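You operate a simulated robot arm through the tools that you are given. There is no shell and no other tool.

You are at the controls of a simulated robot arm. One attempt, no reset.

JOB
Dry the green board in the cream cabinet at 80 C and switch off.
Fine: shut the drawer, wait for DRY, leave the board inside.

It is judged by the outcome, as a careful person would: the job done as asked, and still so three seconds after it is handed in. It fails if anything else is knocked over, pushed out of place, dropped, spilled or broken.

ROBOT AND FRAMES
A 6-joint arm with a two-finger gripper, fixed in place. Base frame: the origin is on the floor under the middle of its stand, x ahead of it, y to its left, z up; the work surface is at about z = 800. Lengths are in mm, angles in degrees, forces in N, time in s.
It reaches about 1572 mm from its shoulder. Its first joint turns from -166.0 to 166.0 degrees. Payload 2.45 kg.
Tool frame: the origin (TCP) lies between the finger pads and is the grasp point; the fingertips stand 20 mm ahead of it; z points along the fingers, y is the line along which they close. The gripper opens to 140 mm; its body begins 168 mm behind the TCP.
Orientation is that of the tool frame in the base frame, as [roll, pitch, yaw] about the fixed x, y, z axes, in that order (R = Rz(yaw) Ry(pitch) Rx(roll)). With the fingers straight down and closing along the base's y, the tool's x points along the base's -x, its y along +y and its z along -z.

CONTROLS
- The arm moves only by the tool nudge_tool. Its argument "rows" is a list of rows, each a list of 3 entries, a list of its own where there are three numbers: the shift along the tool's x, y, z in m, then the turn, a rotation vector about the tool's x, y, z in degrees, then the opening, from 0 (shut) to 1 (fully open). In form: [[[tx, ty, tz], [ax, ay, az], claw], ...]. A call has 1 to 20 rows; each row is the pose to reach, as a shift and turn from the pose commanded when the call began, along the tool's axes at that moment. A row lasts 0.2 s, in which the tool goes at most 50 mm and 8.6 degrees; a call with a longer step from one row to the next is refused whole, and so is a gripper value outside its range. Where a pose cannot be reached the arm comes as near as it can. A force on the tool above 40 N (or 10 N above the force at the start of the call, whichever is more), or a blocked arm, ends the call early, and 0.2 s more pass. Each finger travels about 45 mm/s and halts on what it meets, pressing with about 20 N; the grip force reading is that of the motor and also rises with nothing between the fingers. The clock runs only during rows and for 0.2 s after the last one: add rows that repeat a pose to give the fingers time. The reply holds the time, the measured pose of the TCP, the force on the tool along the base axes, the opening and the grip force, in the units named above and with some noise, with the torque about the TCP (base axes, N m) and any sound that the robot's microphone picked up.
- Cameras (640 x 400 px; columns grow to the right, rows downward): "scene" is fixed at [49.7, -499.7, 1397.9]; the picture's right is [0.62, -0.79, 0.00], its down [-0.32, -0.25, -0.91] and it looks along [0.72, 0.57, -0.40] (base axes); focal length 352 px, centre (320, 200). "wrist" rides on the gripper at [78, 11, -209] in the tool frame; the picture's right is [-0.14, 0.99, 0.00], its down [-0.92, -0.13, -0.37] and it looks along [-0.36, -0.05, 0.93] (tool axes); focal length 280 px, centre (320, 200). There is no depth. A picture from a camera that has moved, and an enlarged one, comes with that camera's place and axes in the base frame and with its lens.
- grab_frame(camera): a new picture of that camera. It takes no simulated time.
- close_up(camera, box): a new picture of the part [left, top, right, bottom] of that camera's present view, enlarged. It takes no simulated time.
- job_done(): hands the job in; it is judged then, once.

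Nothing tells you positions but the pictures and the camera data. Unless the task says otherwise, let go and move clear before handing in.

The tools are called as a command line: name --argument value ..., lists and objects as JSON in quotes. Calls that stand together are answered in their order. nudge_tool: Moves the arm, as the interface text tells. Its arguments: {"type":"object","properties":{"rows":{"type":"array","items":{"type":"array"}}},"required":["rows"]} The other tools are called the same way: grab_frame (camera) takes a picture; close_up (camera, box) takes an enlarged picture of a part of a camera's view; job_done () hands the job in.

At the start:

```text
clock: 0.0
position: [852.1, 298.3, 1101.7]
orientation: [-179.9, 0.1, 180.0]
wrist_force: [0.0, 0.5, -0.4]
ft_torque: [-0.02, -0.01, 0.0]
grip_width: 139.9
finger_force: 0.0
```

scene: 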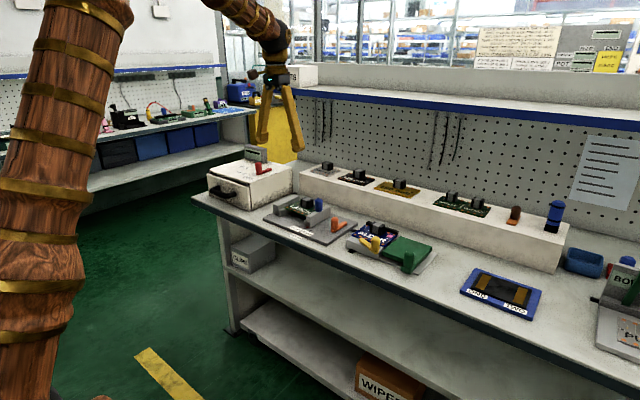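
wrist: 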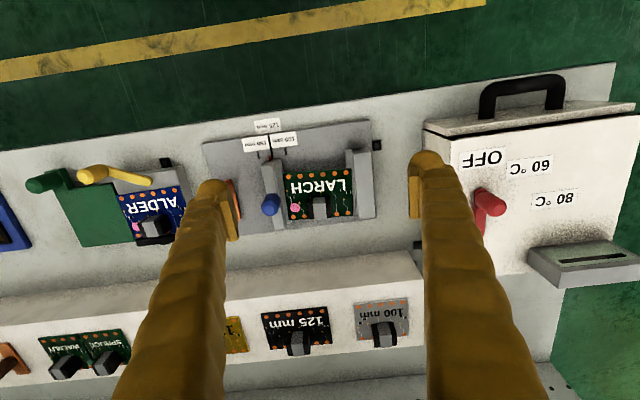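

I see a bench with a cream cabinet (drawer, red lever with OFF/60/80 marks) and several boards; I'll look closer before I move anything.

close_up --camera "scene" --box '[190, 130, 350, 230]'

close_up --camera "wrist" --box '[400, 60, 640, 300]'

close_up --camera "scene" --box '[300, 160, 500, 285]'

close_up --camera "wrist" --box '[200, 100, 420, 240]'

close_up --camera "wrist" --box '[0, 140, 240, 290]'

close_up --camera "scene" --box '[440, 0, 640, 125]'

close_up --camera "scene" --box '[540, 120, 640, 210]'

```text
4.00 times, centred on (270, 180) of scene
camera zoom: at [49.7, -499.7, 1397.9], right [0.62, -0.79, 0.0], down [-0.32, -0.25, -0.91], along [0.72, 0.57, -0.4], focal length 1408 px, centre (520, 280)
```

zoom: 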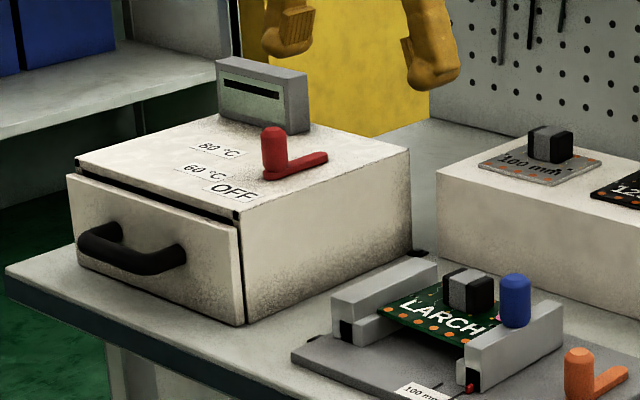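

```text
1.67 times, centred on (520, 180) of wrist
camera zoom: at [775.1, 310.2, 1308.6], right [0.14, 0.99, 0.0], down [0.92, -0.13, 0.37], along [0.36, -0.05, -0.93], focal length 467 px, centre (-13, 233)
```

zoom: 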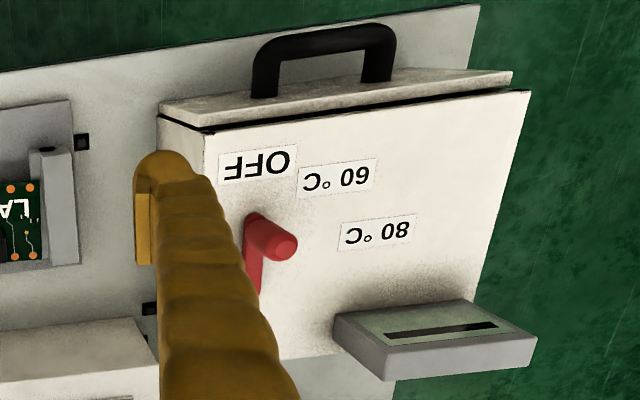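

```text
3.20 times, centred on (400, 222) of scene
camera zoom: at [49.7, -499.7, 1397.9], right [0.62, -0.79, 0.0], down [-0.32, -0.25, -0.91], along [0.72, 0.57, -0.4], focal length 1126 px, centre (64, 128)
```

zoom: 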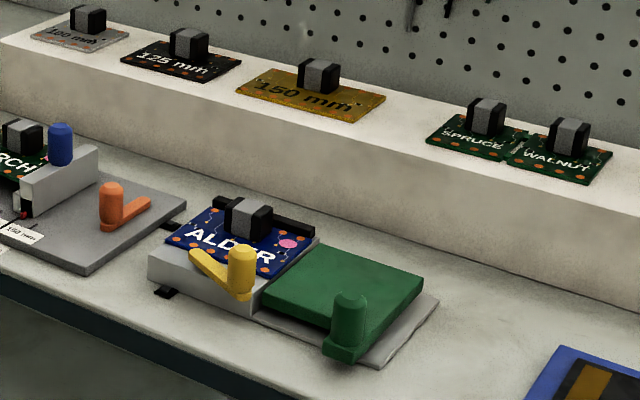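

```text
2.86 times, centred on (310, 170) of wrist
camera zoom: at [775.1, 310.2, 1308.6], right [0.14, 0.99, 0.0], down [0.92, -0.13, 0.37], along [0.36, -0.05, -0.93], focal length 801 px, centre (349, 286)
```

zoom: 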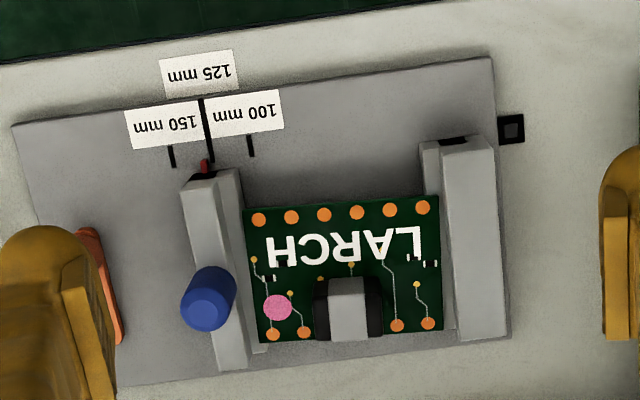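

```text
2.67 times, centred on (120, 215) of wrist
camera zoom: at [775.1, 310.2, 1308.6], right [0.14, 0.99, 0.0], down [0.92, -0.13, 0.37], along [0.36, -0.05, -0.93], focal length 748 px, centre (853, 160)
```

zoom: 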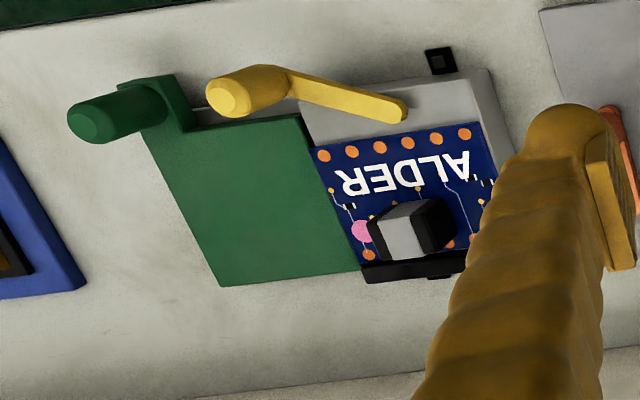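

```text
3.20 times, centred on (540, 62) of scene
camera zoom: at [49.7, -499.7, 1397.9], right [0.62, -0.79, 0.0], down [-0.32, -0.25, -0.91], along [0.72, 0.57, -0.4], focal length 1126 px, centre (-384, 640)
```

zoom: 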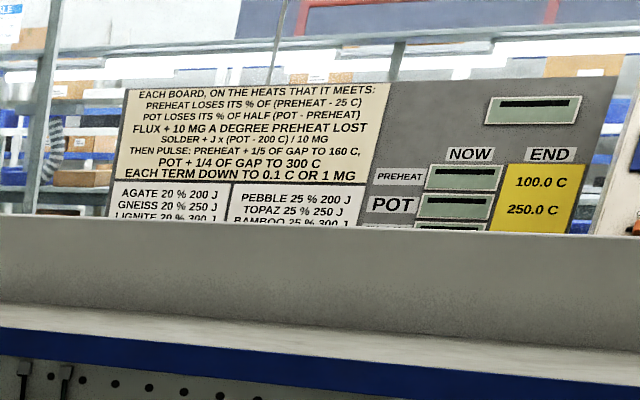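

```text
4.44 times, centred on (590, 165) of scene
camera zoom: at [49.7, -499.7, 1397.9], right [0.62, -0.79, 0.0], down [-0.32, -0.25, -0.91], along [0.72, 0.57, -0.4], focal length 1564 px, centre (-880, 356)
```

zoom: 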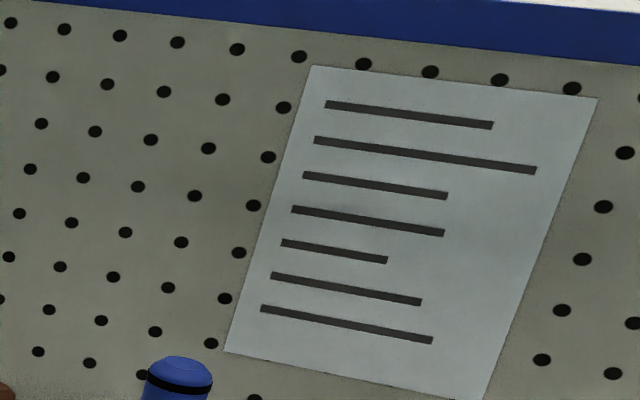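

The green LARCH board (pink dot) sits in a sliding clamp, and there is also a green SPRUCE/WALNUT panel on the riser. The cabinet top is near z≈914, with its handle near (810, 600, 868). I'll move above the clamp for a closer look.

nudge_tool --rows '[[[-0.03, -0.005, 0.03], [0, 0, 0], 1], [[-0.06, -0.009, 0.06], [0, 0, 0], 1], [[-0.088, -0.013, 0.09], [0, 0, 0], 1]]'

```text
clock: 0.8
position: [937.8, 285.4, 1007.1]
orientation: [-180.0, 0.1, -180.0]
wrist_force: [0.3, 0.3, 0.8]
ft_torque: [0.01, -0.04, -0.01]
grip_width: 139.9
finger_force: 0.1
```

The arm is now above the clamp. I'll take pictures of the board, its jaws and the hand.

grab_frame --camera "wrist"

close_up --camera "wrist" --box '[180, 120, 460, 300]'

close_up --camera "scene" --box '[190, 100, 370, 250]'

close_up --camera "scene" --box '[262, 185, 362, 250]'

```text
taken
camera wrist: at [859.9, 295.8, 1215.8], right [0.14, 0.99, 0.0], down [0.92, -0.13, 0.37], along [0.37, -0.05, -0.93], focal length 280 px, centre (320, 200)
```

wrist: 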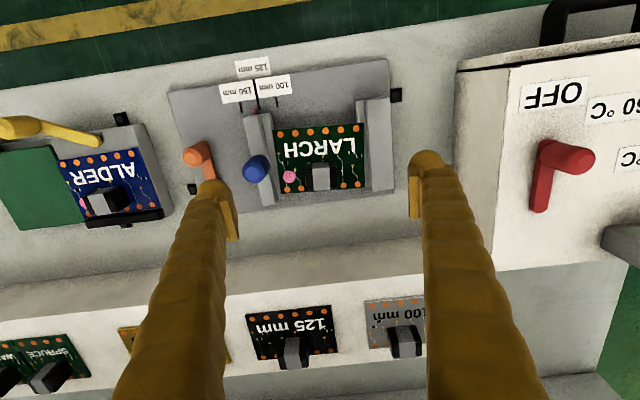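

```text
2.22 times, centred on (320, 210) of wrist
camera zoom: at [859.9, 295.8, 1215.8], right [0.14, 0.99, 0.0], down [0.92, -0.13, 0.37], along [0.37, -0.05, -0.93], focal length 623 px, centre (320, 178)
```

zoom: 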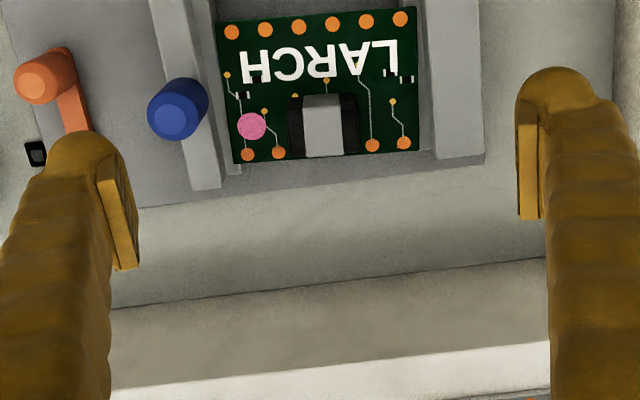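

```text
2.67 times, centred on (280, 175) of scene
camera zoom: at [49.7, -499.7, 1397.9], right [0.62, -0.79, 0.0], down [-0.32, -0.25, -0.91], along [0.72, 0.57, -0.4], focal length 938 px, centre (427, 267)
```

zoom: 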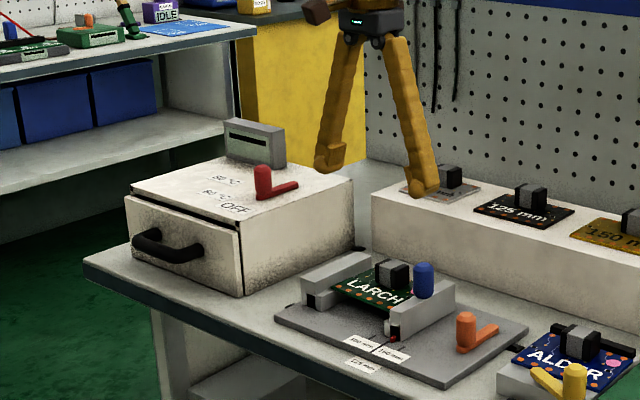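

```text
6.15 times, centred on (312, 218) of scene
camera zoom: at [49.7, -499.7, 1397.9], right [0.62, -0.79, 0.0], down [-0.32, -0.25, -0.91], along [0.72, 0.57, -0.4], focal length 2166 px, centre (369, 92)
```

zoom: 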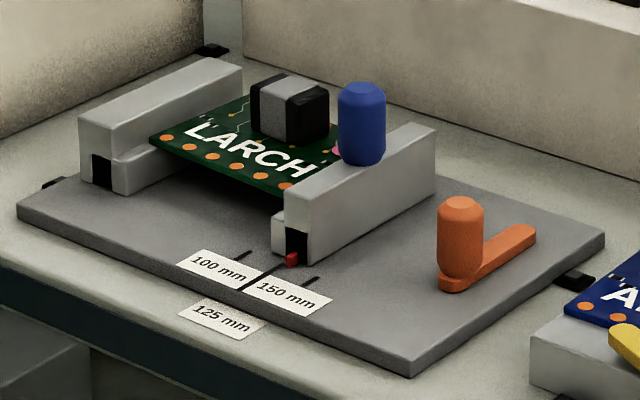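

LARCH's top surface is about z=838 and its grip block is at about (966, 284), with the top at z≈869. The hand is wide, so before choosing how to open the drawer I'll move out in front of it and look at the handle.

nudge_tool --rows '[[[0.049, 0, -0.01], [0, 0, 0], 1], [[0.098, 0, -0.02], [0, 0, 0], 1], [[0.145, 0, -0.02], [0, 0, 0], 1], [[0.158, 0.045, -0.02], [0, 0, 0], 1], [[0.158, 0.09, -0.02], [0, 0, 0], 1], [[0.158, 0.135, -0.02], [0, 0, 0], 1], [[0.158, 0.18, -0.02], [0, 0, 0], 1], [[0.158, 0.225, -0.02], [0, 0, 0], 1], [[0.158, 0.27, -0.02], [0, 0, 0], 1], [[0.158, 0.315, -0.02], [0, 0, 0], 1], [[0.158, 0.315, -0.02], [0, 0, 0], 1]]'

grab_frame --camera "wrist"

close_up --camera "wrist" --box '[220, 150, 420, 275]'

close_up --camera "scene" --box '[180, 80, 340, 220]'

```text
clock: 3.2
position: [781.3, 602.8, 1030.0]
orientation: [-179.9, -0.1, 179.9]
wrist_force: [-0.1, 1.0, -0.9]
ft_torque: [0.01, 0.01, -0.04]
grip_width: 140.0
finger_force: 0.1
```

```text
taken
camera wrist: at [705.0, 612.6, 1238.2], right [0.14, 0.99, 0.0], down [0.92, -0.13, 0.37], along [0.36, -0.05, -0.93], focal length 280 px, centre (320, 200)
```

wrist: 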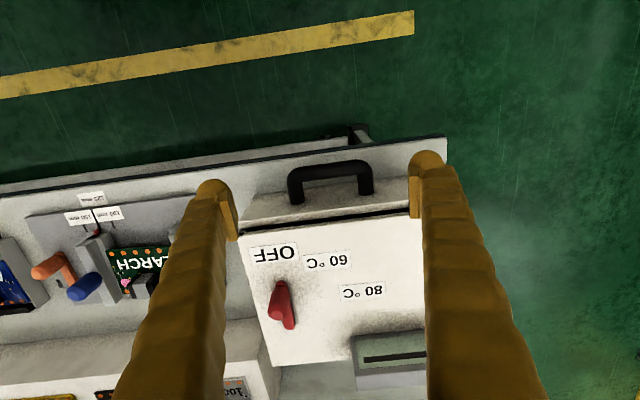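

```text
3.20 times, centred on (320, 212) of wrist
camera zoom: at [705.0, 612.6, 1238.2], right [0.14, 0.99, 0.0], down [0.92, -0.13, 0.37], along [0.36, -0.05, -0.93], focal length 897 px, centre (320, 160)
```

zoom: 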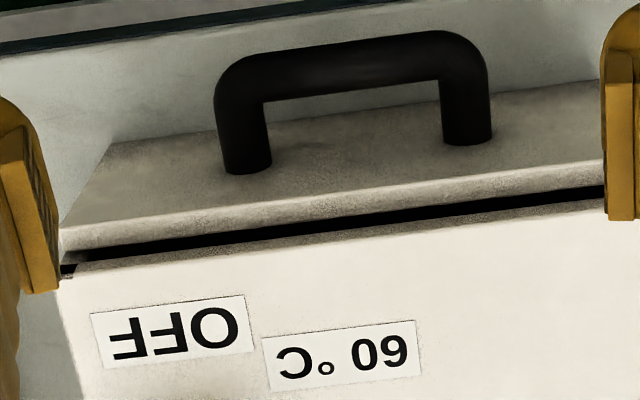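

```text
2.86 times, centred on (260, 150) of scene
camera zoom: at [49.7, -499.7, 1397.9], right [0.62, -0.79, 0.0], down [-0.32, -0.25, -0.91], along [0.72, 0.57, -0.4], focal length 1006 px, centre (491, 343)
```

zoom: 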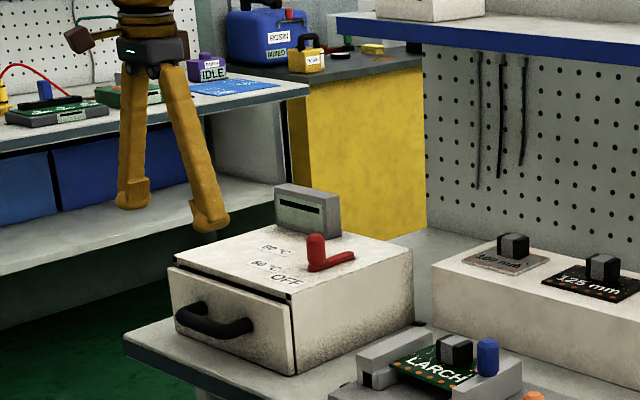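

The handle bar looks to be about 19 mm thick with a 74 mm span between its legs, near (810, 600). I'll zoom in on it in the scene view to fix its position and height.

close_up --camera "scene" --box '[200, 160, 264, 200]'

close_up --camera "scene" --box '[200, 120, 328, 200]'

close_up --camera "wrist" --box '[160, 140, 480, 340]'

```text
10.00 times, centred on (232, 180) of scene
camera zoom: at [49.7, -499.7, 1397.9], right [0.62, -0.79, 0.0], down [-0.32, -0.25, -0.91], along [0.72, 0.57, -0.4], focal length 3519 px, centre (1200, 400)
```

zoom: 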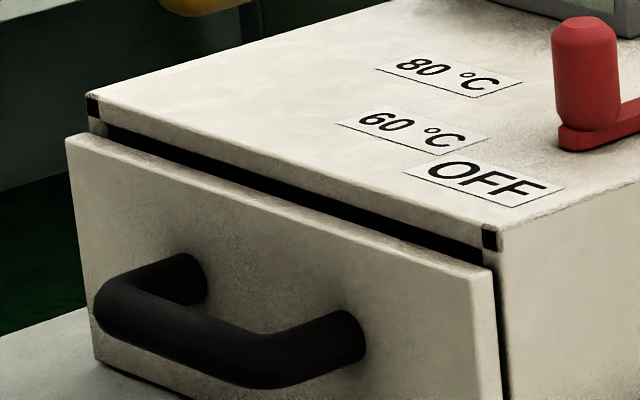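

```text
5.00 times, centred on (264, 160) of scene
camera zoom: at [49.7, -499.7, 1397.9], right [0.62, -0.79, 0.0], down [-0.32, -0.25, -0.91], along [0.72, 0.57, -0.4], focal length 1760 px, centre (600, 400)
```

zoom: 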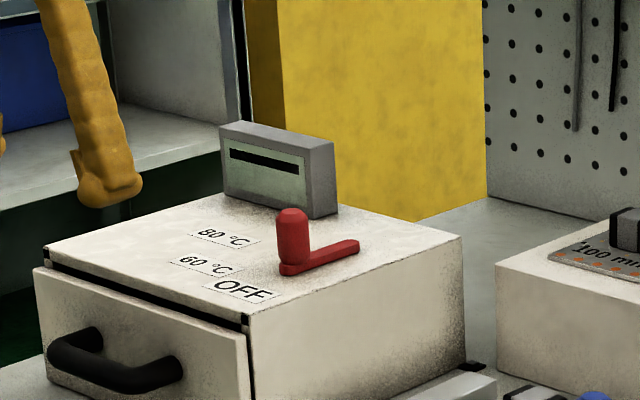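

```text
2.00 times, centred on (320, 240) of wrist
camera zoom: at [705.0, 612.6, 1238.2], right [0.14, 0.99, 0.0], down [0.92, -0.13, 0.37], along [0.36, -0.05, -0.93], focal length 561 px, centre (320, 120)
```

zoom: 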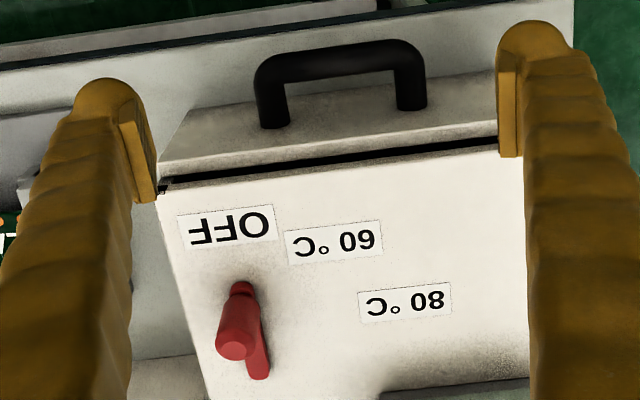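

The handle bar is at about (812, 612, 860), the panel front is at x≈850, and the gap behind the bar is about 28 mm. I'll check the finger thickness now to choose between hooking the bar and gripping the legs.

close_up --camera "scene" --box '[200, 80, 280, 145]'

close_up --camera "wrist" --box '[380, 130, 508, 210]'

```text
6.15 times, centred on (240, 112) of scene
camera zoom: at [49.7, -499.7, 1397.9], right [0.62, -0.79, 0.0], down [-0.32, -0.25, -0.91], along [0.72, 0.57, -0.4], focal length 2166 px, centre (812, 738)
```

zoom: 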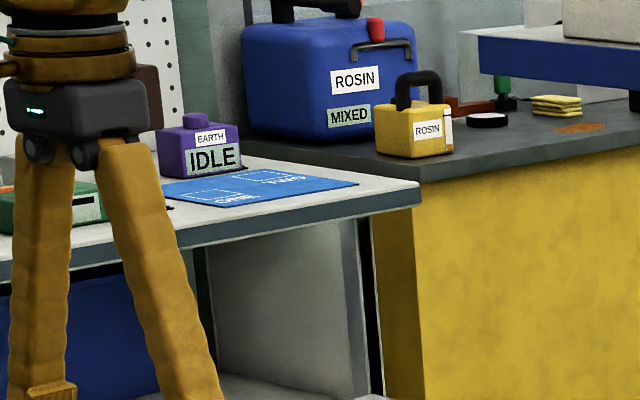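

```text
5.00 times, centred on (444, 170) of wrist
camera zoom: at [705.0, 612.6, 1238.2], right [0.14, 0.99, 0.0], down [0.92, -0.13, 0.37], along [0.36, -0.05, -0.93], focal length 1402 px, centre (-300, 350)
```

zoom: 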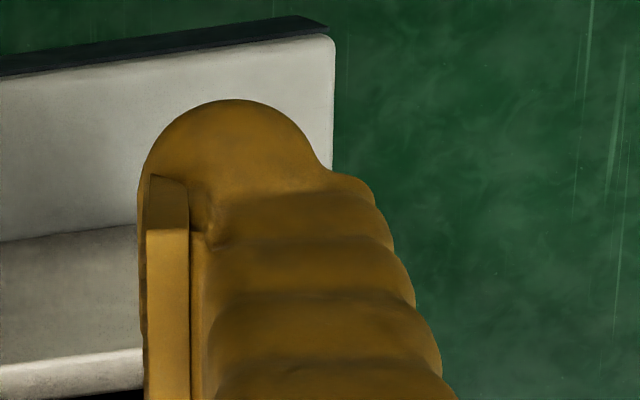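

The fingers are about 30 mm thick, too thick to hook behind the bar. Instead I'll straddle the handle from above and grip both legs from outside, since their ~120 mm outer span is less than the 140 mm opening. First I'll line up above the handle and check.

nudge_tool --rows '[[[-0.02, 0.009, 0.03], [0, 0, 0], 1], [[-0.043, 0.009, 0.06], [0, 0, 0], 1], [[-0.043, 0.009, 0.09], [0, 0, 0], 1], [[-0.043, 0.009, 0.1], [0, 0, 0], 1], [[-0.043, 0.009, 0.1], [0, 0, 0], 1]]'

grab_frame --camera "wrist"

close_up --camera "scene" --box '[190, 110, 318, 210]'

```text
clock: 4.4
position: [824.5, 610.7, 931.9]
orientation: [-180.0, 0.0, 179.9]
wrist_force: [0.7, 0.1, 0.4]
ft_torque: [-0.01, -0.01, -0.01]
grip_width: 140.0
finger_force: 0.0
```

```text
taken
camera wrist: at [747.3, 620.7, 1138.9], right [0.14, 0.99, 0.0], down [0.92, -0.13, 0.37], along [0.37, -0.05, -0.93], focal length 280 px, centre (320, 200)
```

wrist: 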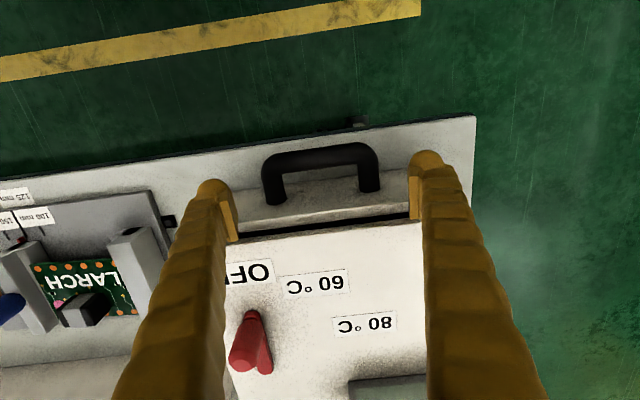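

```text
4.00 times, centred on (254, 160) of scene
camera zoom: at [49.7, -499.7, 1397.9], right [0.62, -0.79, 0.0], down [-0.32, -0.25, -0.91], along [0.72, 0.57, -0.4], focal length 1408 px, centre (584, 360)
```

zoom: 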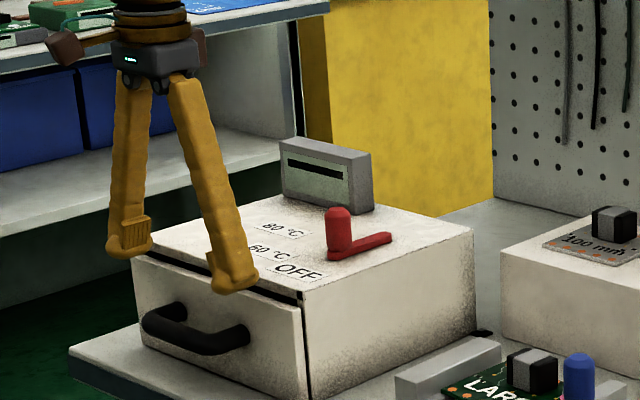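

The fingers straddle the handle (centre y≈610), so I'll go down to leg height and close on the legs.

nudge_tool --rows '[[[0, 0, 0.025], [0, 0, 0], 1], [[0, 0, 0.05], [0, 0, 0], 1], [[0, 0, 0.069], [0, 0, 0], 1], [[0, 0, 0.069], [0, 0, 0], 1], [[0, 0, 0.069], [0, 0, 0], 0.8], [[0, 0, 0.069], [0, 0, 0], 0.7], [[0, 0, 0.069], [0, 0, 0], 0.7], [[0, 0, 0.069], [0, 0, 0], 0.7]]'

grab_frame --camera "wrist"

close_up --camera "scene" --box '[190, 130, 318, 210]'

```text
clock: 6.2
position: [823.8, 610.3, 862.1]
orientation: [-179.8, -0.1, 180.0]
wrist_force: [-4.6, -3.5, 3.7]
ft_torque: [0.27, 0.19, 0.04]
grip_width: 121.0
finger_force: 44.9
stopped in row 8: the force on the tool passed its limit at 42 N (the readings are from after the stop); the commanded pose is now the measured one
```

```text
taken
camera wrist: at [746.4, 620.7, 1070.5], right [0.14, 0.99, 0.0], down [0.92, -0.13, 0.37], along [0.36, -0.05, -0.93], focal length 280 px, centre (320, 200)
```

wrist: 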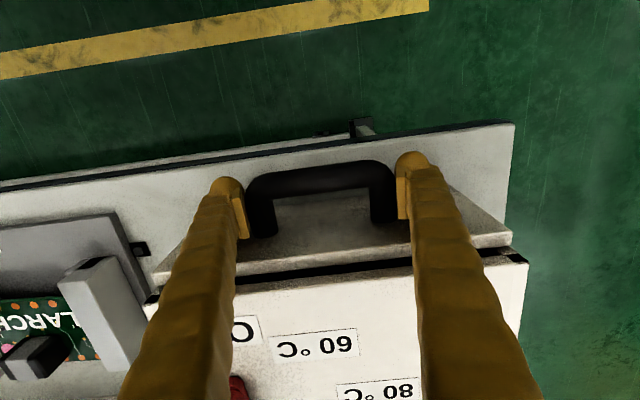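

```text
5.00 times, centred on (254, 170) of scene
camera zoom: at [49.7, -499.7, 1397.9], right [0.62, -0.79, 0.0], down [-0.32, -0.25, -0.91], along [0.72, 0.57, -0.4], focal length 1760 px, centre (650, 350)
```

zoom: 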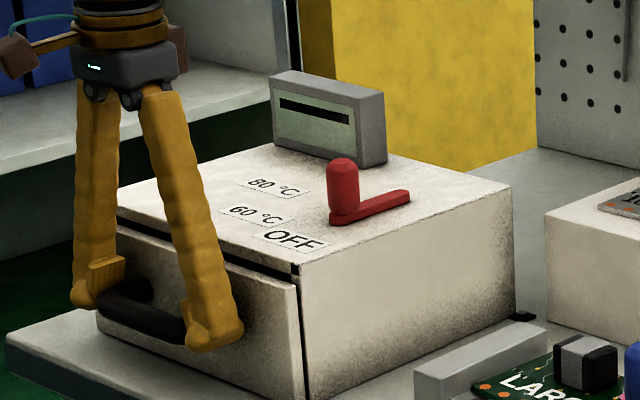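

The handle is gripped at 121 mm across its legs. I'll now pull the drawer slowly toward the robot.

nudge_tool --rows '[[[0.005, 0, 0], [0, 0, 0], 0.7], [[0.012, 0, 0], [0, 0, 0], 0.7], [[0.022, 0, 0], [0, 0, 0], 0.7], [[0.034, 0, 0], [0, 0, 0], 0.7], [[0.046, 0, 0], [0, 0, 0], 0.7], [[0.06, 0, 0], [0, 0, 0], 0.7]]'

grab_frame --camera "wrist"

close_up --camera "scene" --box '[170, 130, 330, 230]'

```text
clock: 7.6
position: [763.6, 609.4, 862.0]
orientation: [-179.9, 0.0, 179.9]
wrist_force: [2.8, 18.0, 13.9]
ft_torque: [-0.52, 0.71, 0.25]
grip_width: 120.7
finger_force: 45.0
```

```text
taken
camera wrist: at [686.7, 620.1, 1070.2], right [0.14, 0.99, 0.0], down [0.92, -0.13, 0.37], along [0.36, -0.05, -0.93], focal length 280 px, centre (320, 200)
```

wrist: 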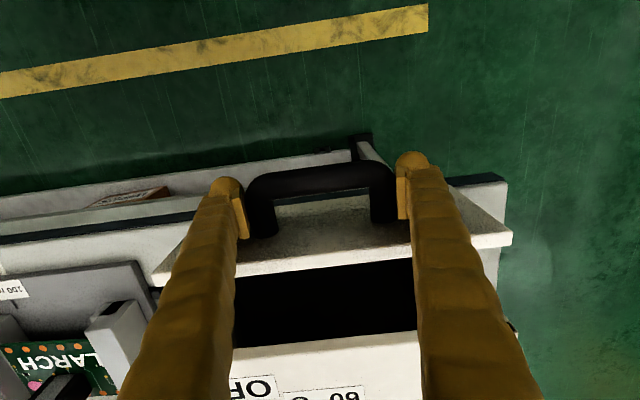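

```text
4.00 times, centred on (250, 180) of scene
camera zoom: at [49.7, -499.7, 1397.9], right [0.62, -0.79, 0.0], down [-0.32, -0.25, -0.91], along [0.72, 0.57, -0.4], focal length 1408 px, centre (600, 280)
```

zoom: 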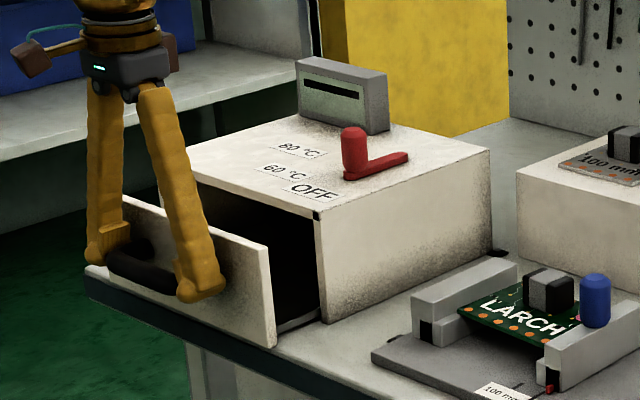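

The drawer slides out smoothly and is open about 60 mm. I'll keep pulling gently.

nudge_tool --rows '[[[0.01, 0, 0], [0, 0, 0], 0.7], [[0.02, 0, 0], [0, 0, 0], 0.7], [[0.03, 0, 0], [0, 0, 0], 0.7], [[0.04, 0, 0], [0, 0, 0], 0.7], [[0.05, 0, 0], [0, 0, 0], 0.7], [[0.06, 0, 0], [0, 0, 0], 0.7], [[0.07, 0, 0], [0, 0, 0], 0.7], [[0.08, 0, 0], [0, 0, 0], 0.7], [[0.09, 0, 0], [0, 0, 0], 0.7]]'

grab_frame --camera "wrist"

close_up --camera "scene" --box '[150, 130, 310, 230]'

```text
clock: 9.6
position: [673.2, 609.5, 861.8]
orientation: [-179.9, -0.1, -180.0]
wrist_force: [3.8, 17.4, 0.8]
ft_torque: [-1.05, 0.05, 0.22]
grip_width: 120.8
finger_force: 44.9
```

```text
taken
camera wrist: at [596.4, 620.5, 1070.0], right [0.14, 0.99, 0.0], down [0.92, -0.13, 0.37], along [0.36, -0.05, -0.93], focal length 280 px, centre (320, 200)
```

wrist: 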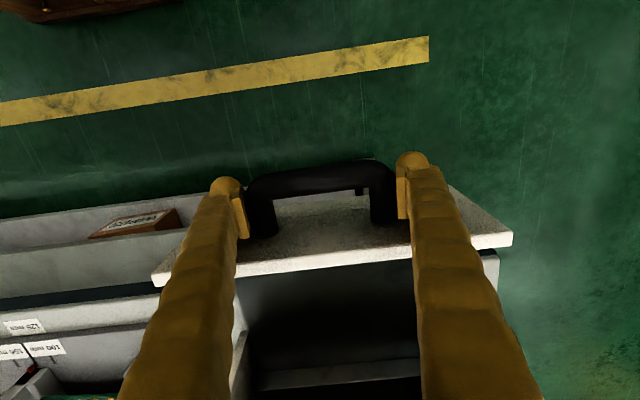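

```text
4.00 times, centred on (230, 180) of scene
camera zoom: at [49.7, -499.7, 1397.9], right [0.62, -0.79, 0.0], down [-0.32, -0.25, -0.91], along [0.72, 0.57, -0.4], focal length 1408 px, centre (680, 280)
```

zoom: 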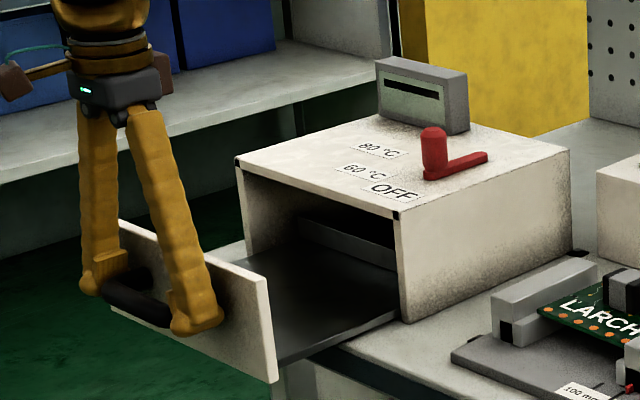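

The drawer is open about 150 mm with a flat, dark tray. I'll check that it is empty before letting go.

close_up --camera "scene" --box '[200, 165, 264, 215]'

close_up --camera "wrist" --box '[220, 250, 430, 400]'

```text
8.00 times, centred on (232, 190) of scene
camera zoom: at [49.7, -499.7, 1397.9], right [0.62, -0.79, 0.0], down [-0.32, -0.25, -0.91], along [0.72, 0.57, -0.4], focal length 2815 px, centre (1024, 280)
```

zoom: 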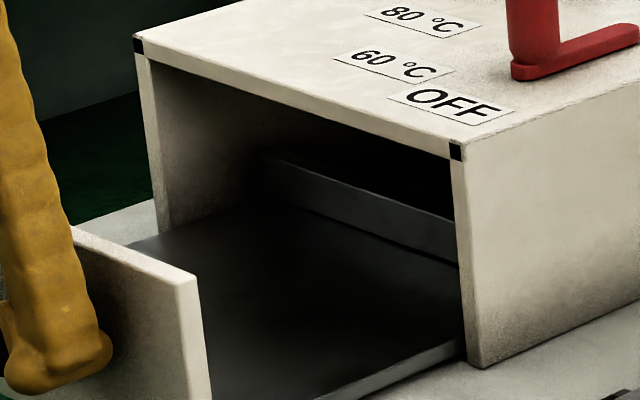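

```text
2.67 times, centred on (325, 325) of wrist
camera zoom: at [596.4, 620.5, 1070.0], right [0.14, 0.99, 0.0], down [0.92, -0.13, 0.37], along [0.36, -0.05, -0.93], focal length 748 px, centre (307, -133)
```

zoom: 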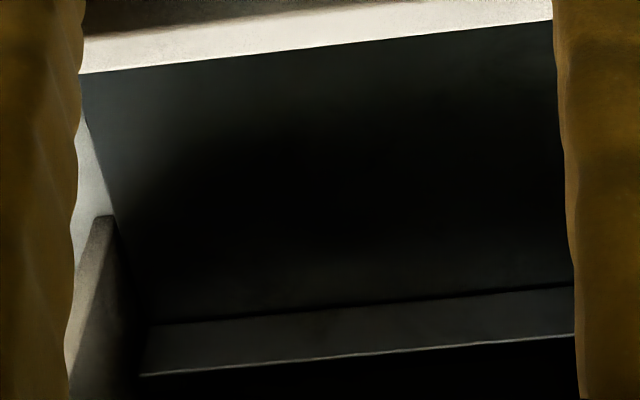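

The tray is empty, so LARCH is the board to dry. I'll release the handle, rise clear and travel back over the LARCH clamp.

nudge_tool --rows '[[[0, 0, 0], [0, 0, 0], 0.9], [[0, 0, 0], [0, 0, 0], 1], [[0, 0, 0], [0, 0, 0], 1], [[0, 0, -0.03], [0, 0, 0], 1], [[0, 0, -0.075], [0, 0, 0], 1], [[0, 0, -0.12], [0, 0, 0], 1], [[0, 0, -0.165], [0, 0, 0], 1], [[0, 0, -0.165], [0, 0, 0], 1]]'

close_up --camera "scene" --box '[150, 100, 310, 230]'

grab_frame --camera "wrist"

```text
clock: 11.4
position: [676.5, 608.0, 1027.9]
orientation: [-180.0, -0.1, 180.0]
wrist_force: [0.7, -0.2, -0.5]
ft_torque: [0.0, 0.02, -0.02]
grip_width: 139.9
finger_force: 0.1
```

```text
3.08 times, centred on (230, 165) of scene
camera zoom: at [49.7, -499.7, 1397.9], right [0.62, -0.79, 0.0], down [-0.32, -0.25, -0.91], along [0.72, 0.57, -0.4], focal length 1083 px, centre (597, 308)
```

zoom: 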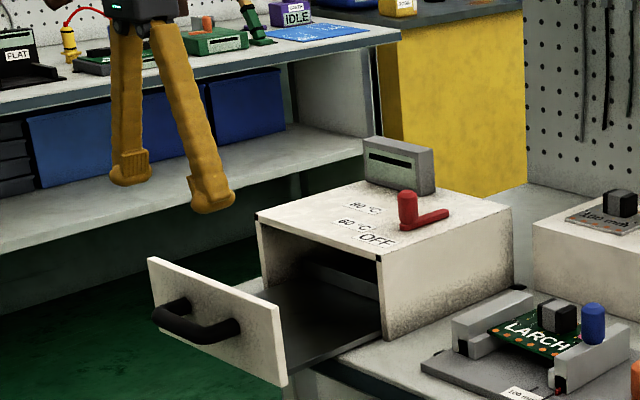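

```text
taken
camera wrist: at [599.7, 618.4, 1235.9], right [0.14, 0.99, 0.0], down [0.92, -0.13, 0.37], along [0.36, -0.05, -0.93], focal length 280 px, centre (320, 200)
```

wrist: 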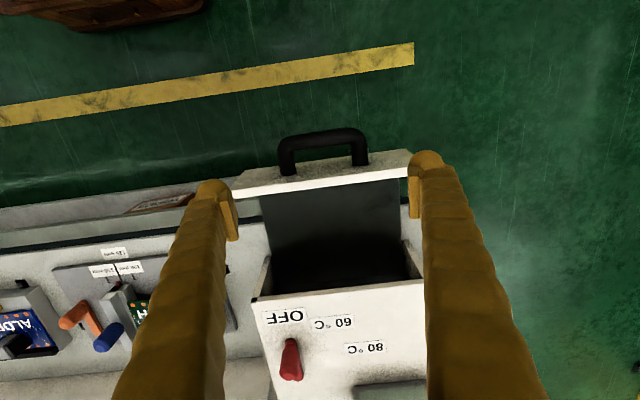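

The drawer stayed open, and LARCH rests on ledges between walls about 133 mm apart, so a narrowed grip fits between them and clears the blue knob. I'll travel to a point above its grip block and narrow the fingers.

nudge_tool --rows '[[[-0.03, -0.034, 0], [0, 0, 0], 1], [[-0.06, -0.068, 0], [0, 0, 0], 1], [[-0.09, -0.101, 0], [0, 0, 0], 1], [[-0.12, -0.135, 0], [0, 0, 0], 1], [[-0.15, -0.169, 0], [0, 0, 0], 0.9], [[-0.18, -0.202, 0], [0, 0, 0], 0.8], [[-0.21, -0.236, 0], [0, 0, 0.5], 0.7], [[-0.24, -0.27, 0], [0, 0, 1.5], 0.6], [[-0.27, -0.303, 0.01], [0, 0, 2.5], 0.5], [[-0.289, -0.324, 0.025], [0, 0, 3.5], 0.45], [[-0.289, -0.324, 0.042], [0, 0, 4.3], 0.42], [[-0.289, -0.324, 0.042], [0, 0, 4.3], 0.42], [[-0.289, -0.324, 0.042], [0, 0, 4.3], 0.42]]'

grab_frame --camera "wrist"

close_up --camera "wrist" --box '[240, 110, 400, 210]'

close_up --camera "scene" --box '[240, 130, 368, 230]'

```text
clock: 14.2
position: [963.3, 282.5, 985.3]
orientation: [-179.8, -0.1, 175.7]
wrist_force: [-0.2, -0.7, 0.6]
ft_torque: [-0.02, 0.0, 0.02]
grip_width: 58.9
finger_force: 0.1
```

```text
taken
camera wrist: at [887.4, 300.1, 1193.0], right [0.21, 0.98, 0.0], down [0.91, -0.2, 0.37], along [0.36, -0.08, -0.93], focal length 280 px, centre (320, 200)
```

wrist: 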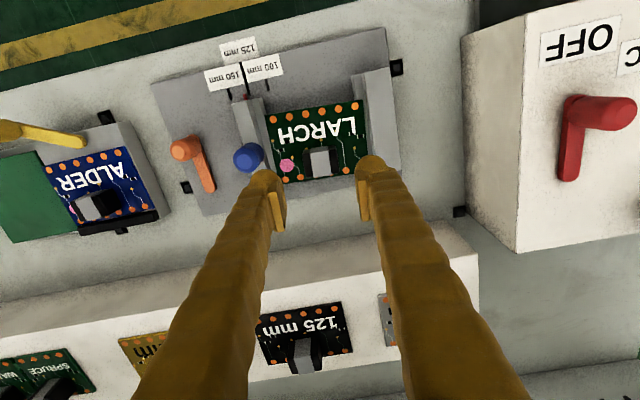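

```text
4.00 times, centred on (320, 160) of wrist
camera zoom: at [887.4, 300.1, 1193.0], right [0.21, 0.98, 0.0], down [0.91, -0.2, 0.37], along [0.36, -0.08, -0.93], focal length 1122 px, centre (320, 360)
```

zoom: 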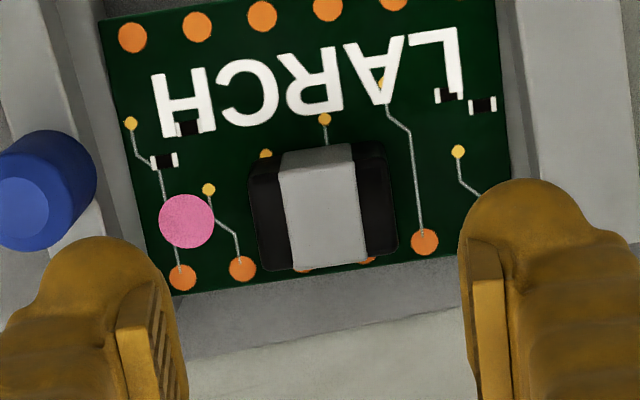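

```text
4.00 times, centred on (304, 180) of scene
camera zoom: at [49.7, -499.7, 1397.9], right [0.62, -0.79, 0.0], down [-0.32, -0.25, -0.91], along [0.72, 0.57, -0.4], focal length 1408 px, centre (384, 280)
```

zoom: 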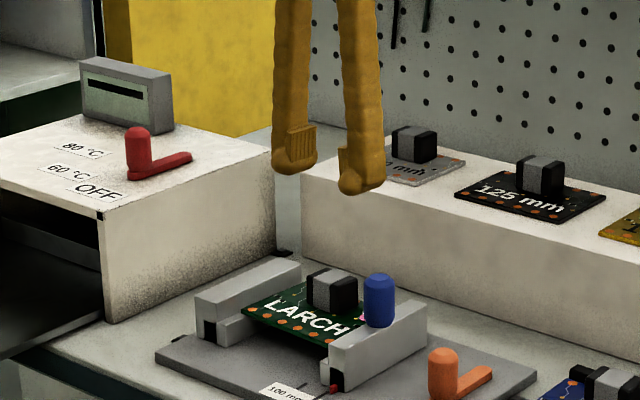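

The fingers are aligned with the board, and the block is at about (968, 284). I'll centre over it, descend partway and check.

nudge_tool --rows '[[[-0.0036, 0.0008, 0.03], [0, 0, 0], 0.39], [[-0.0036, 0.0008, 0.06], [0, 0, 0], 0.39], [[-0.0036, 0.0008, 0.078], [0, 0, 0], 0.39], [[-0.0036, 0.0008, 0.078], [0, 0, 0], 0.39]]'

close_up --camera "wrist" --box '[220, 100, 420, 225]'

close_up --camera "scene" --box '[260, 160, 360, 235]'

```text
clock: 15.2
position: [965.7, 285.0, 907.7]
orientation: [-179.9, 0.0, 175.8]
wrist_force: [0.8, 1.0, -0.2]
ft_torque: [-0.02, 0.02, 0.03]
grip_width: 54.4
finger_force: 0.1
```

```text
3.20 times, centred on (320, 162) of wrist
camera zoom: at [889.6, 301.1, 1116.0], right [0.21, 0.98, 0.0], down [0.91, -0.2, 0.37], along [0.36, -0.08, -0.93], focal length 897 px, centre (320, 320)
```

zoom: 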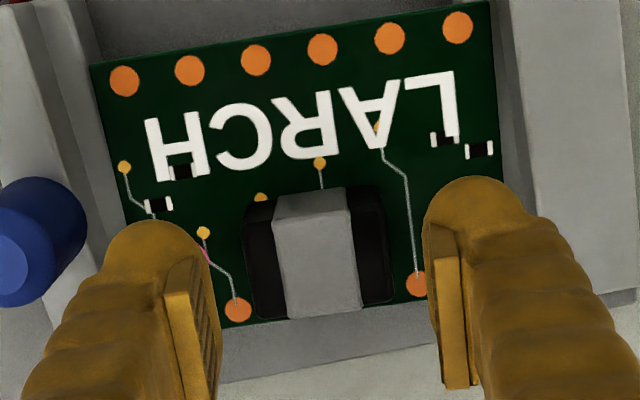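

```text
5.33 times, centred on (310, 198) of scene
camera zoom: at [49.7, -499.7, 1397.9], right [0.62, -0.79, 0.0], down [-0.32, -0.25, -0.91], along [0.72, 0.57, -0.4], focal length 1877 px, centre (373, 213)
```

zoom: 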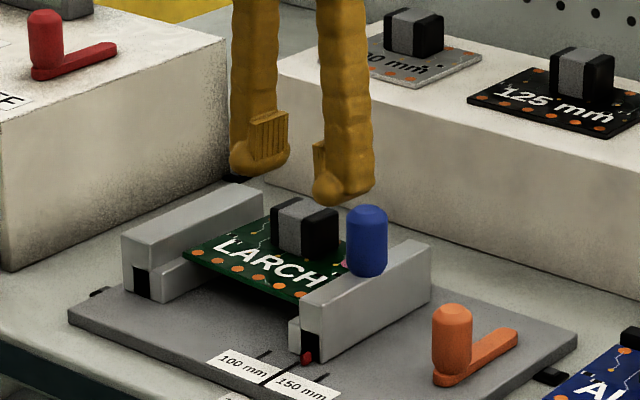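

The alignment is good. I'll descend the last 43 mm and close gently on the block.

nudge_tool --rows '[[[-0.002, 0, 0.015], [0, 0, 0], 0.39], [[-0.002, 0, 0.03], [0, 0, 0], 0.39], [[-0.002, 0, 0.043], [0, 0, 0], 0.39], [[-0.002, 0, 0.043], [0, 0, 0], 0.39], [[-0.002, 0, 0.043], [0, 0, 0], 0.35], [[-0.002, 0, 0.043], [0, 0, 0], 0.3], [[-0.002, 0, 0.043], [0, 0, 0], 0.25], [[-0.002, 0, 0.043], [0, 0, 0], 0.25]]'

close_up --camera "wrist" --box '[220, 100, 420, 225]'

close_up --camera "scene" --box '[260, 160, 360, 235]'

```text
clock: 17.0
position: [966.5, 284.4, 865.0]
orientation: [-179.8, -0.1, 175.7]
wrist_force: [-0.3, 0.2, 0.3]
ft_torque: [-0.02, 0.0, 0.04]
grip_width: 41.1
finger_force: 19.8
```

```text
3.20 times, centred on (320, 162) of wrist
camera zoom: at [891.0, 301.1, 1072.8], right [0.21, 0.98, 0.0], down [0.91, -0.2, 0.37], along [0.36, -0.08, -0.93], focal length 897 px, centre (320, 320)
```

zoom: 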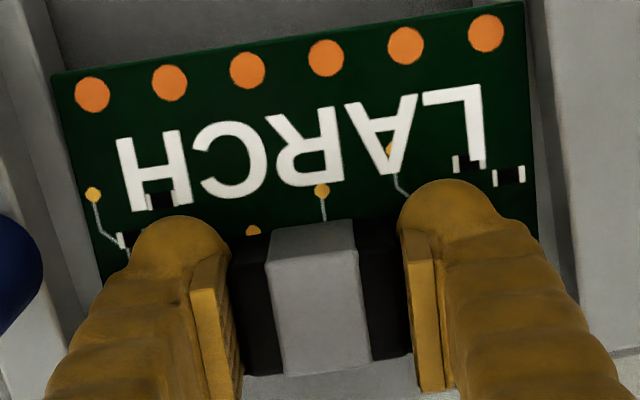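

```text
5.33 times, centred on (310, 198) of scene
camera zoom: at [49.7, -499.7, 1397.9], right [0.62, -0.79, 0.0], down [-0.32, -0.25, -0.91], along [0.72, 0.57, -0.4], focal length 1877 px, centre (373, 213)
```

zoom: 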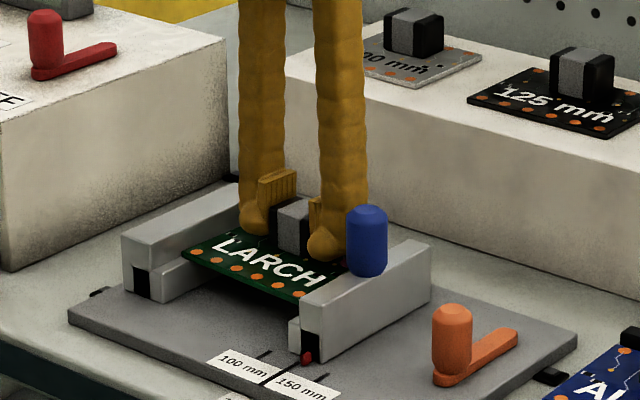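

The block is gripped at 41 mm. I'll lift slowly and watch the force to make sure the board isn't clamped.

nudge_tool --rows '[[[0, 0, -0.003], [0, 0, 0], 0.25], [[0, 0, -0.006], [0, 0, 0], 0.25], [[0, 0, -0.012], [0, 0, 0], 0.25], [[0, 0, -0.02], [0, 0, 0], 0.25], [[0, 0, -0.028], [0, 0, 0], 0.25]]'

close_up --camera "scene" --box '[260, 150, 360, 235]'

close_up --camera "wrist" --box '[200, 80, 440, 230]'

```text
clock: 18.2
position: [966.5, 285.9, 892.6]
orientation: [-180.0, 0.0, 175.8]
wrist_force: [0.3, 0.2, -0.3]
ft_torque: [0.01, -0.02, 0.03]
grip_width: 35.0
finger_force: 0.1
```

```text
4.71 times, centred on (310, 192) of scene
camera zoom: at [49.7, -499.7, 1397.9], right [0.62, -0.79, 0.0], down [-0.32, -0.25, -0.91], along [0.72, 0.57, -0.4], focal length 1656 px, centre (367, 235)
```

zoom: 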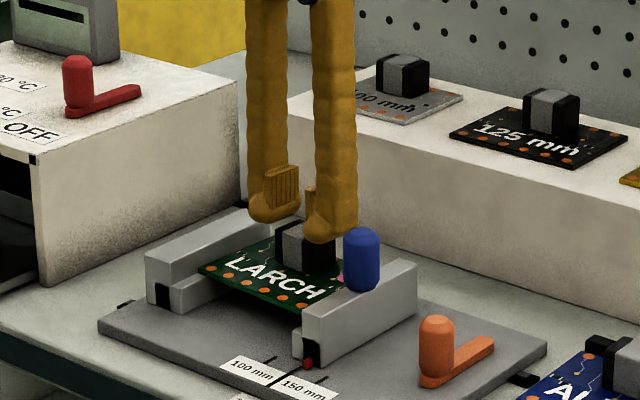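

```text
2.67 times, centred on (320, 155) of wrist
camera zoom: at [891.1, 303.5, 1100.2], right [0.21, 0.98, 0.0], down [0.91, -0.2, 0.37], along [0.36, -0.08, -0.93], focal length 748 px, centre (320, 320)
```

zoom: 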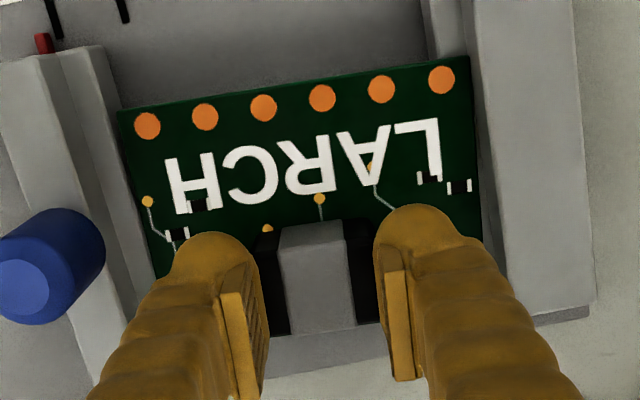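

The board did not come out; the pads slid off the block, so the jaws hold the board. I'll study the clamp (jaws, slot ends, orange lever, pointer) closely.

close_up --camera "scene" --box '[268, 195, 308, 225]'

close_up --camera "scene" --box '[300, 200, 350, 240]'

close_up --camera "wrist" --box '[120, 60, 280, 200]'

close_up --camera "wrist" --box '[340, 60, 460, 220]'

grab_frame --camera "wrist"

```text
13.33 times, centred on (288, 210) of scene
camera zoom: at [49.7, -499.7, 1397.9], right [0.62, -0.79, 0.0], down [-0.32, -0.25, -0.91], along [0.72, 0.57, -0.4], focal length 4692 px, centre (747, 67)
```

zoom: 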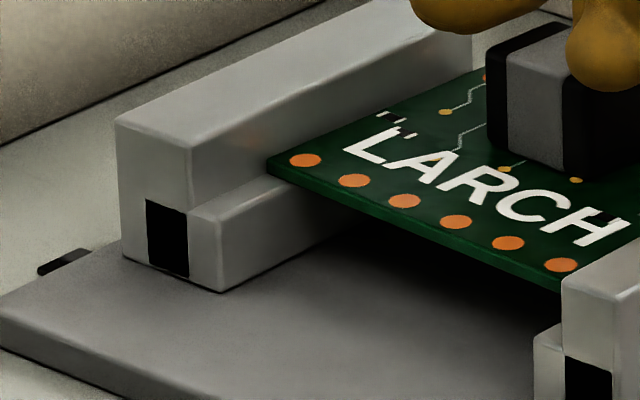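

```text
10.00 times, centred on (325, 220) of scene
camera zoom: at [49.7, -499.7, 1397.9], right [0.62, -0.79, 0.0], down [-0.32, -0.25, -0.91], along [0.72, 0.57, -0.4], focal length 3519 px, centre (270, 0)
```

zoom: 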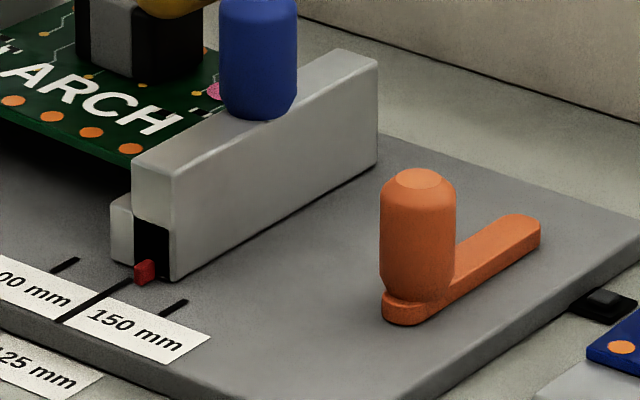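

```text
2.86 times, centred on (200, 130) of wrist
camera zoom: at [891.1, 303.5, 1100.2], right [0.21, 0.98, 0.0], down [0.91, -0.2, 0.37], along [0.36, -0.08, -0.93], focal length 801 px, centre (663, 400)
```

zoom: 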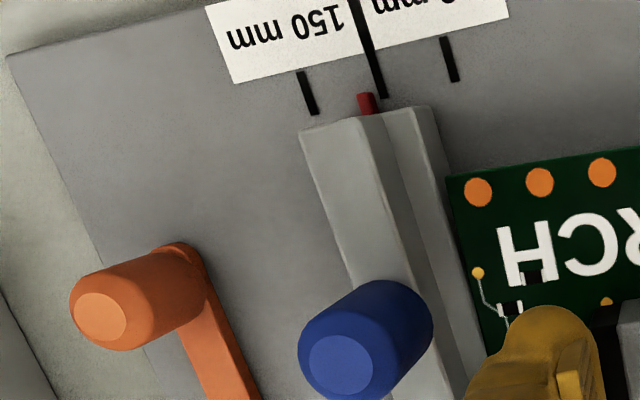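

```text
2.50 times, centred on (400, 140) of wrist
camera zoom: at [891.1, 303.5, 1100.2], right [0.21, 0.98, 0.0], down [0.91, -0.2, 0.37], along [0.36, -0.08, -0.93], focal length 701 px, centre (120, 350)
```

zoom: 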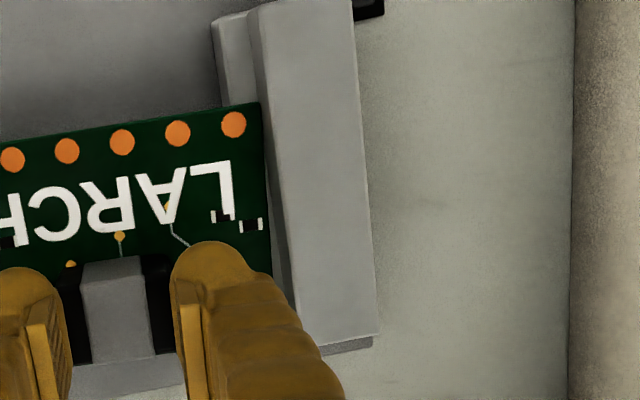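

```text
taken
camera wrist: at [891.1, 303.5, 1100.2], right [0.21, 0.98, 0.0], down [0.91, -0.2, 0.37], along [0.36, -0.08, -0.93], focal length 280 px, centre (320, 200)
```

wrist: 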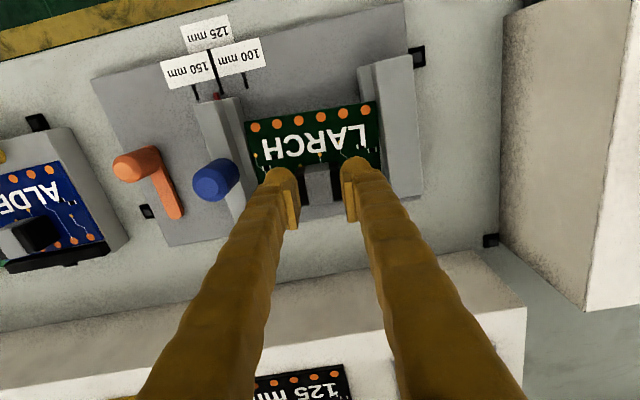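

LARCH is pinched between the jaw walls. The blue knob is on the sliding jaw, and the orange lever beside it looks like the jaw lock. I'll check the clearances around the orange lever and the neighbouring ALDER fixture.

close_up --camera "scene" --box '[325, 205, 405, 255]'

close_up --camera "wrist" --box '[0, 80, 256, 290]'

```text
8.00 times, centred on (365, 230) of scene
camera zoom: at [49.7, -499.7, 1397.9], right [0.62, -0.79, 0.0], down [-0.32, -0.25, -0.91], along [0.72, 0.57, -0.4], focal length 2815 px, centre (-40, -40)
```

zoom: 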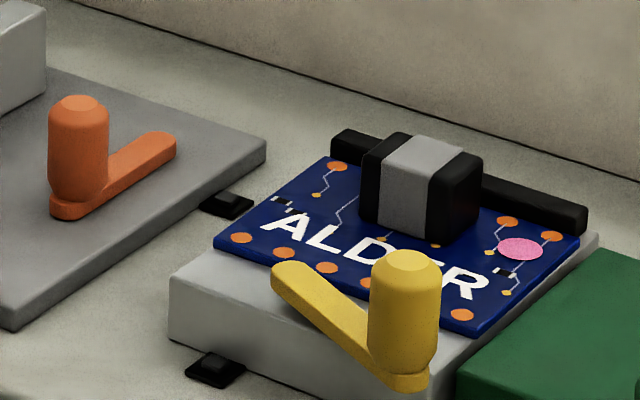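

```text
1.90 times, centred on (128, 185) of wrist
camera zoom: at [891.1, 303.5, 1100.2], right [0.21, 0.98, 0.0], down [0.91, -0.2, 0.37], along [0.36, -0.08, -0.93], focal length 534 px, centre (686, 229)
```

zoom: 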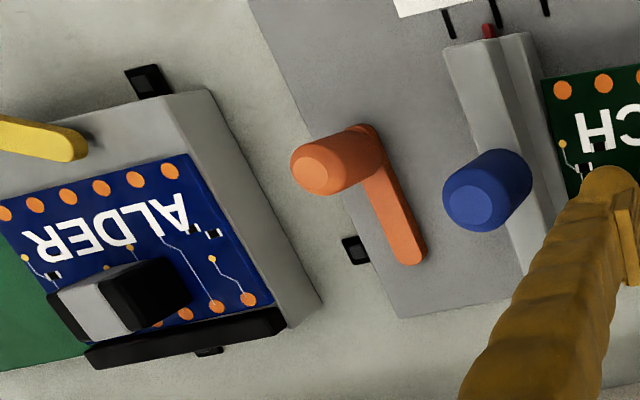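

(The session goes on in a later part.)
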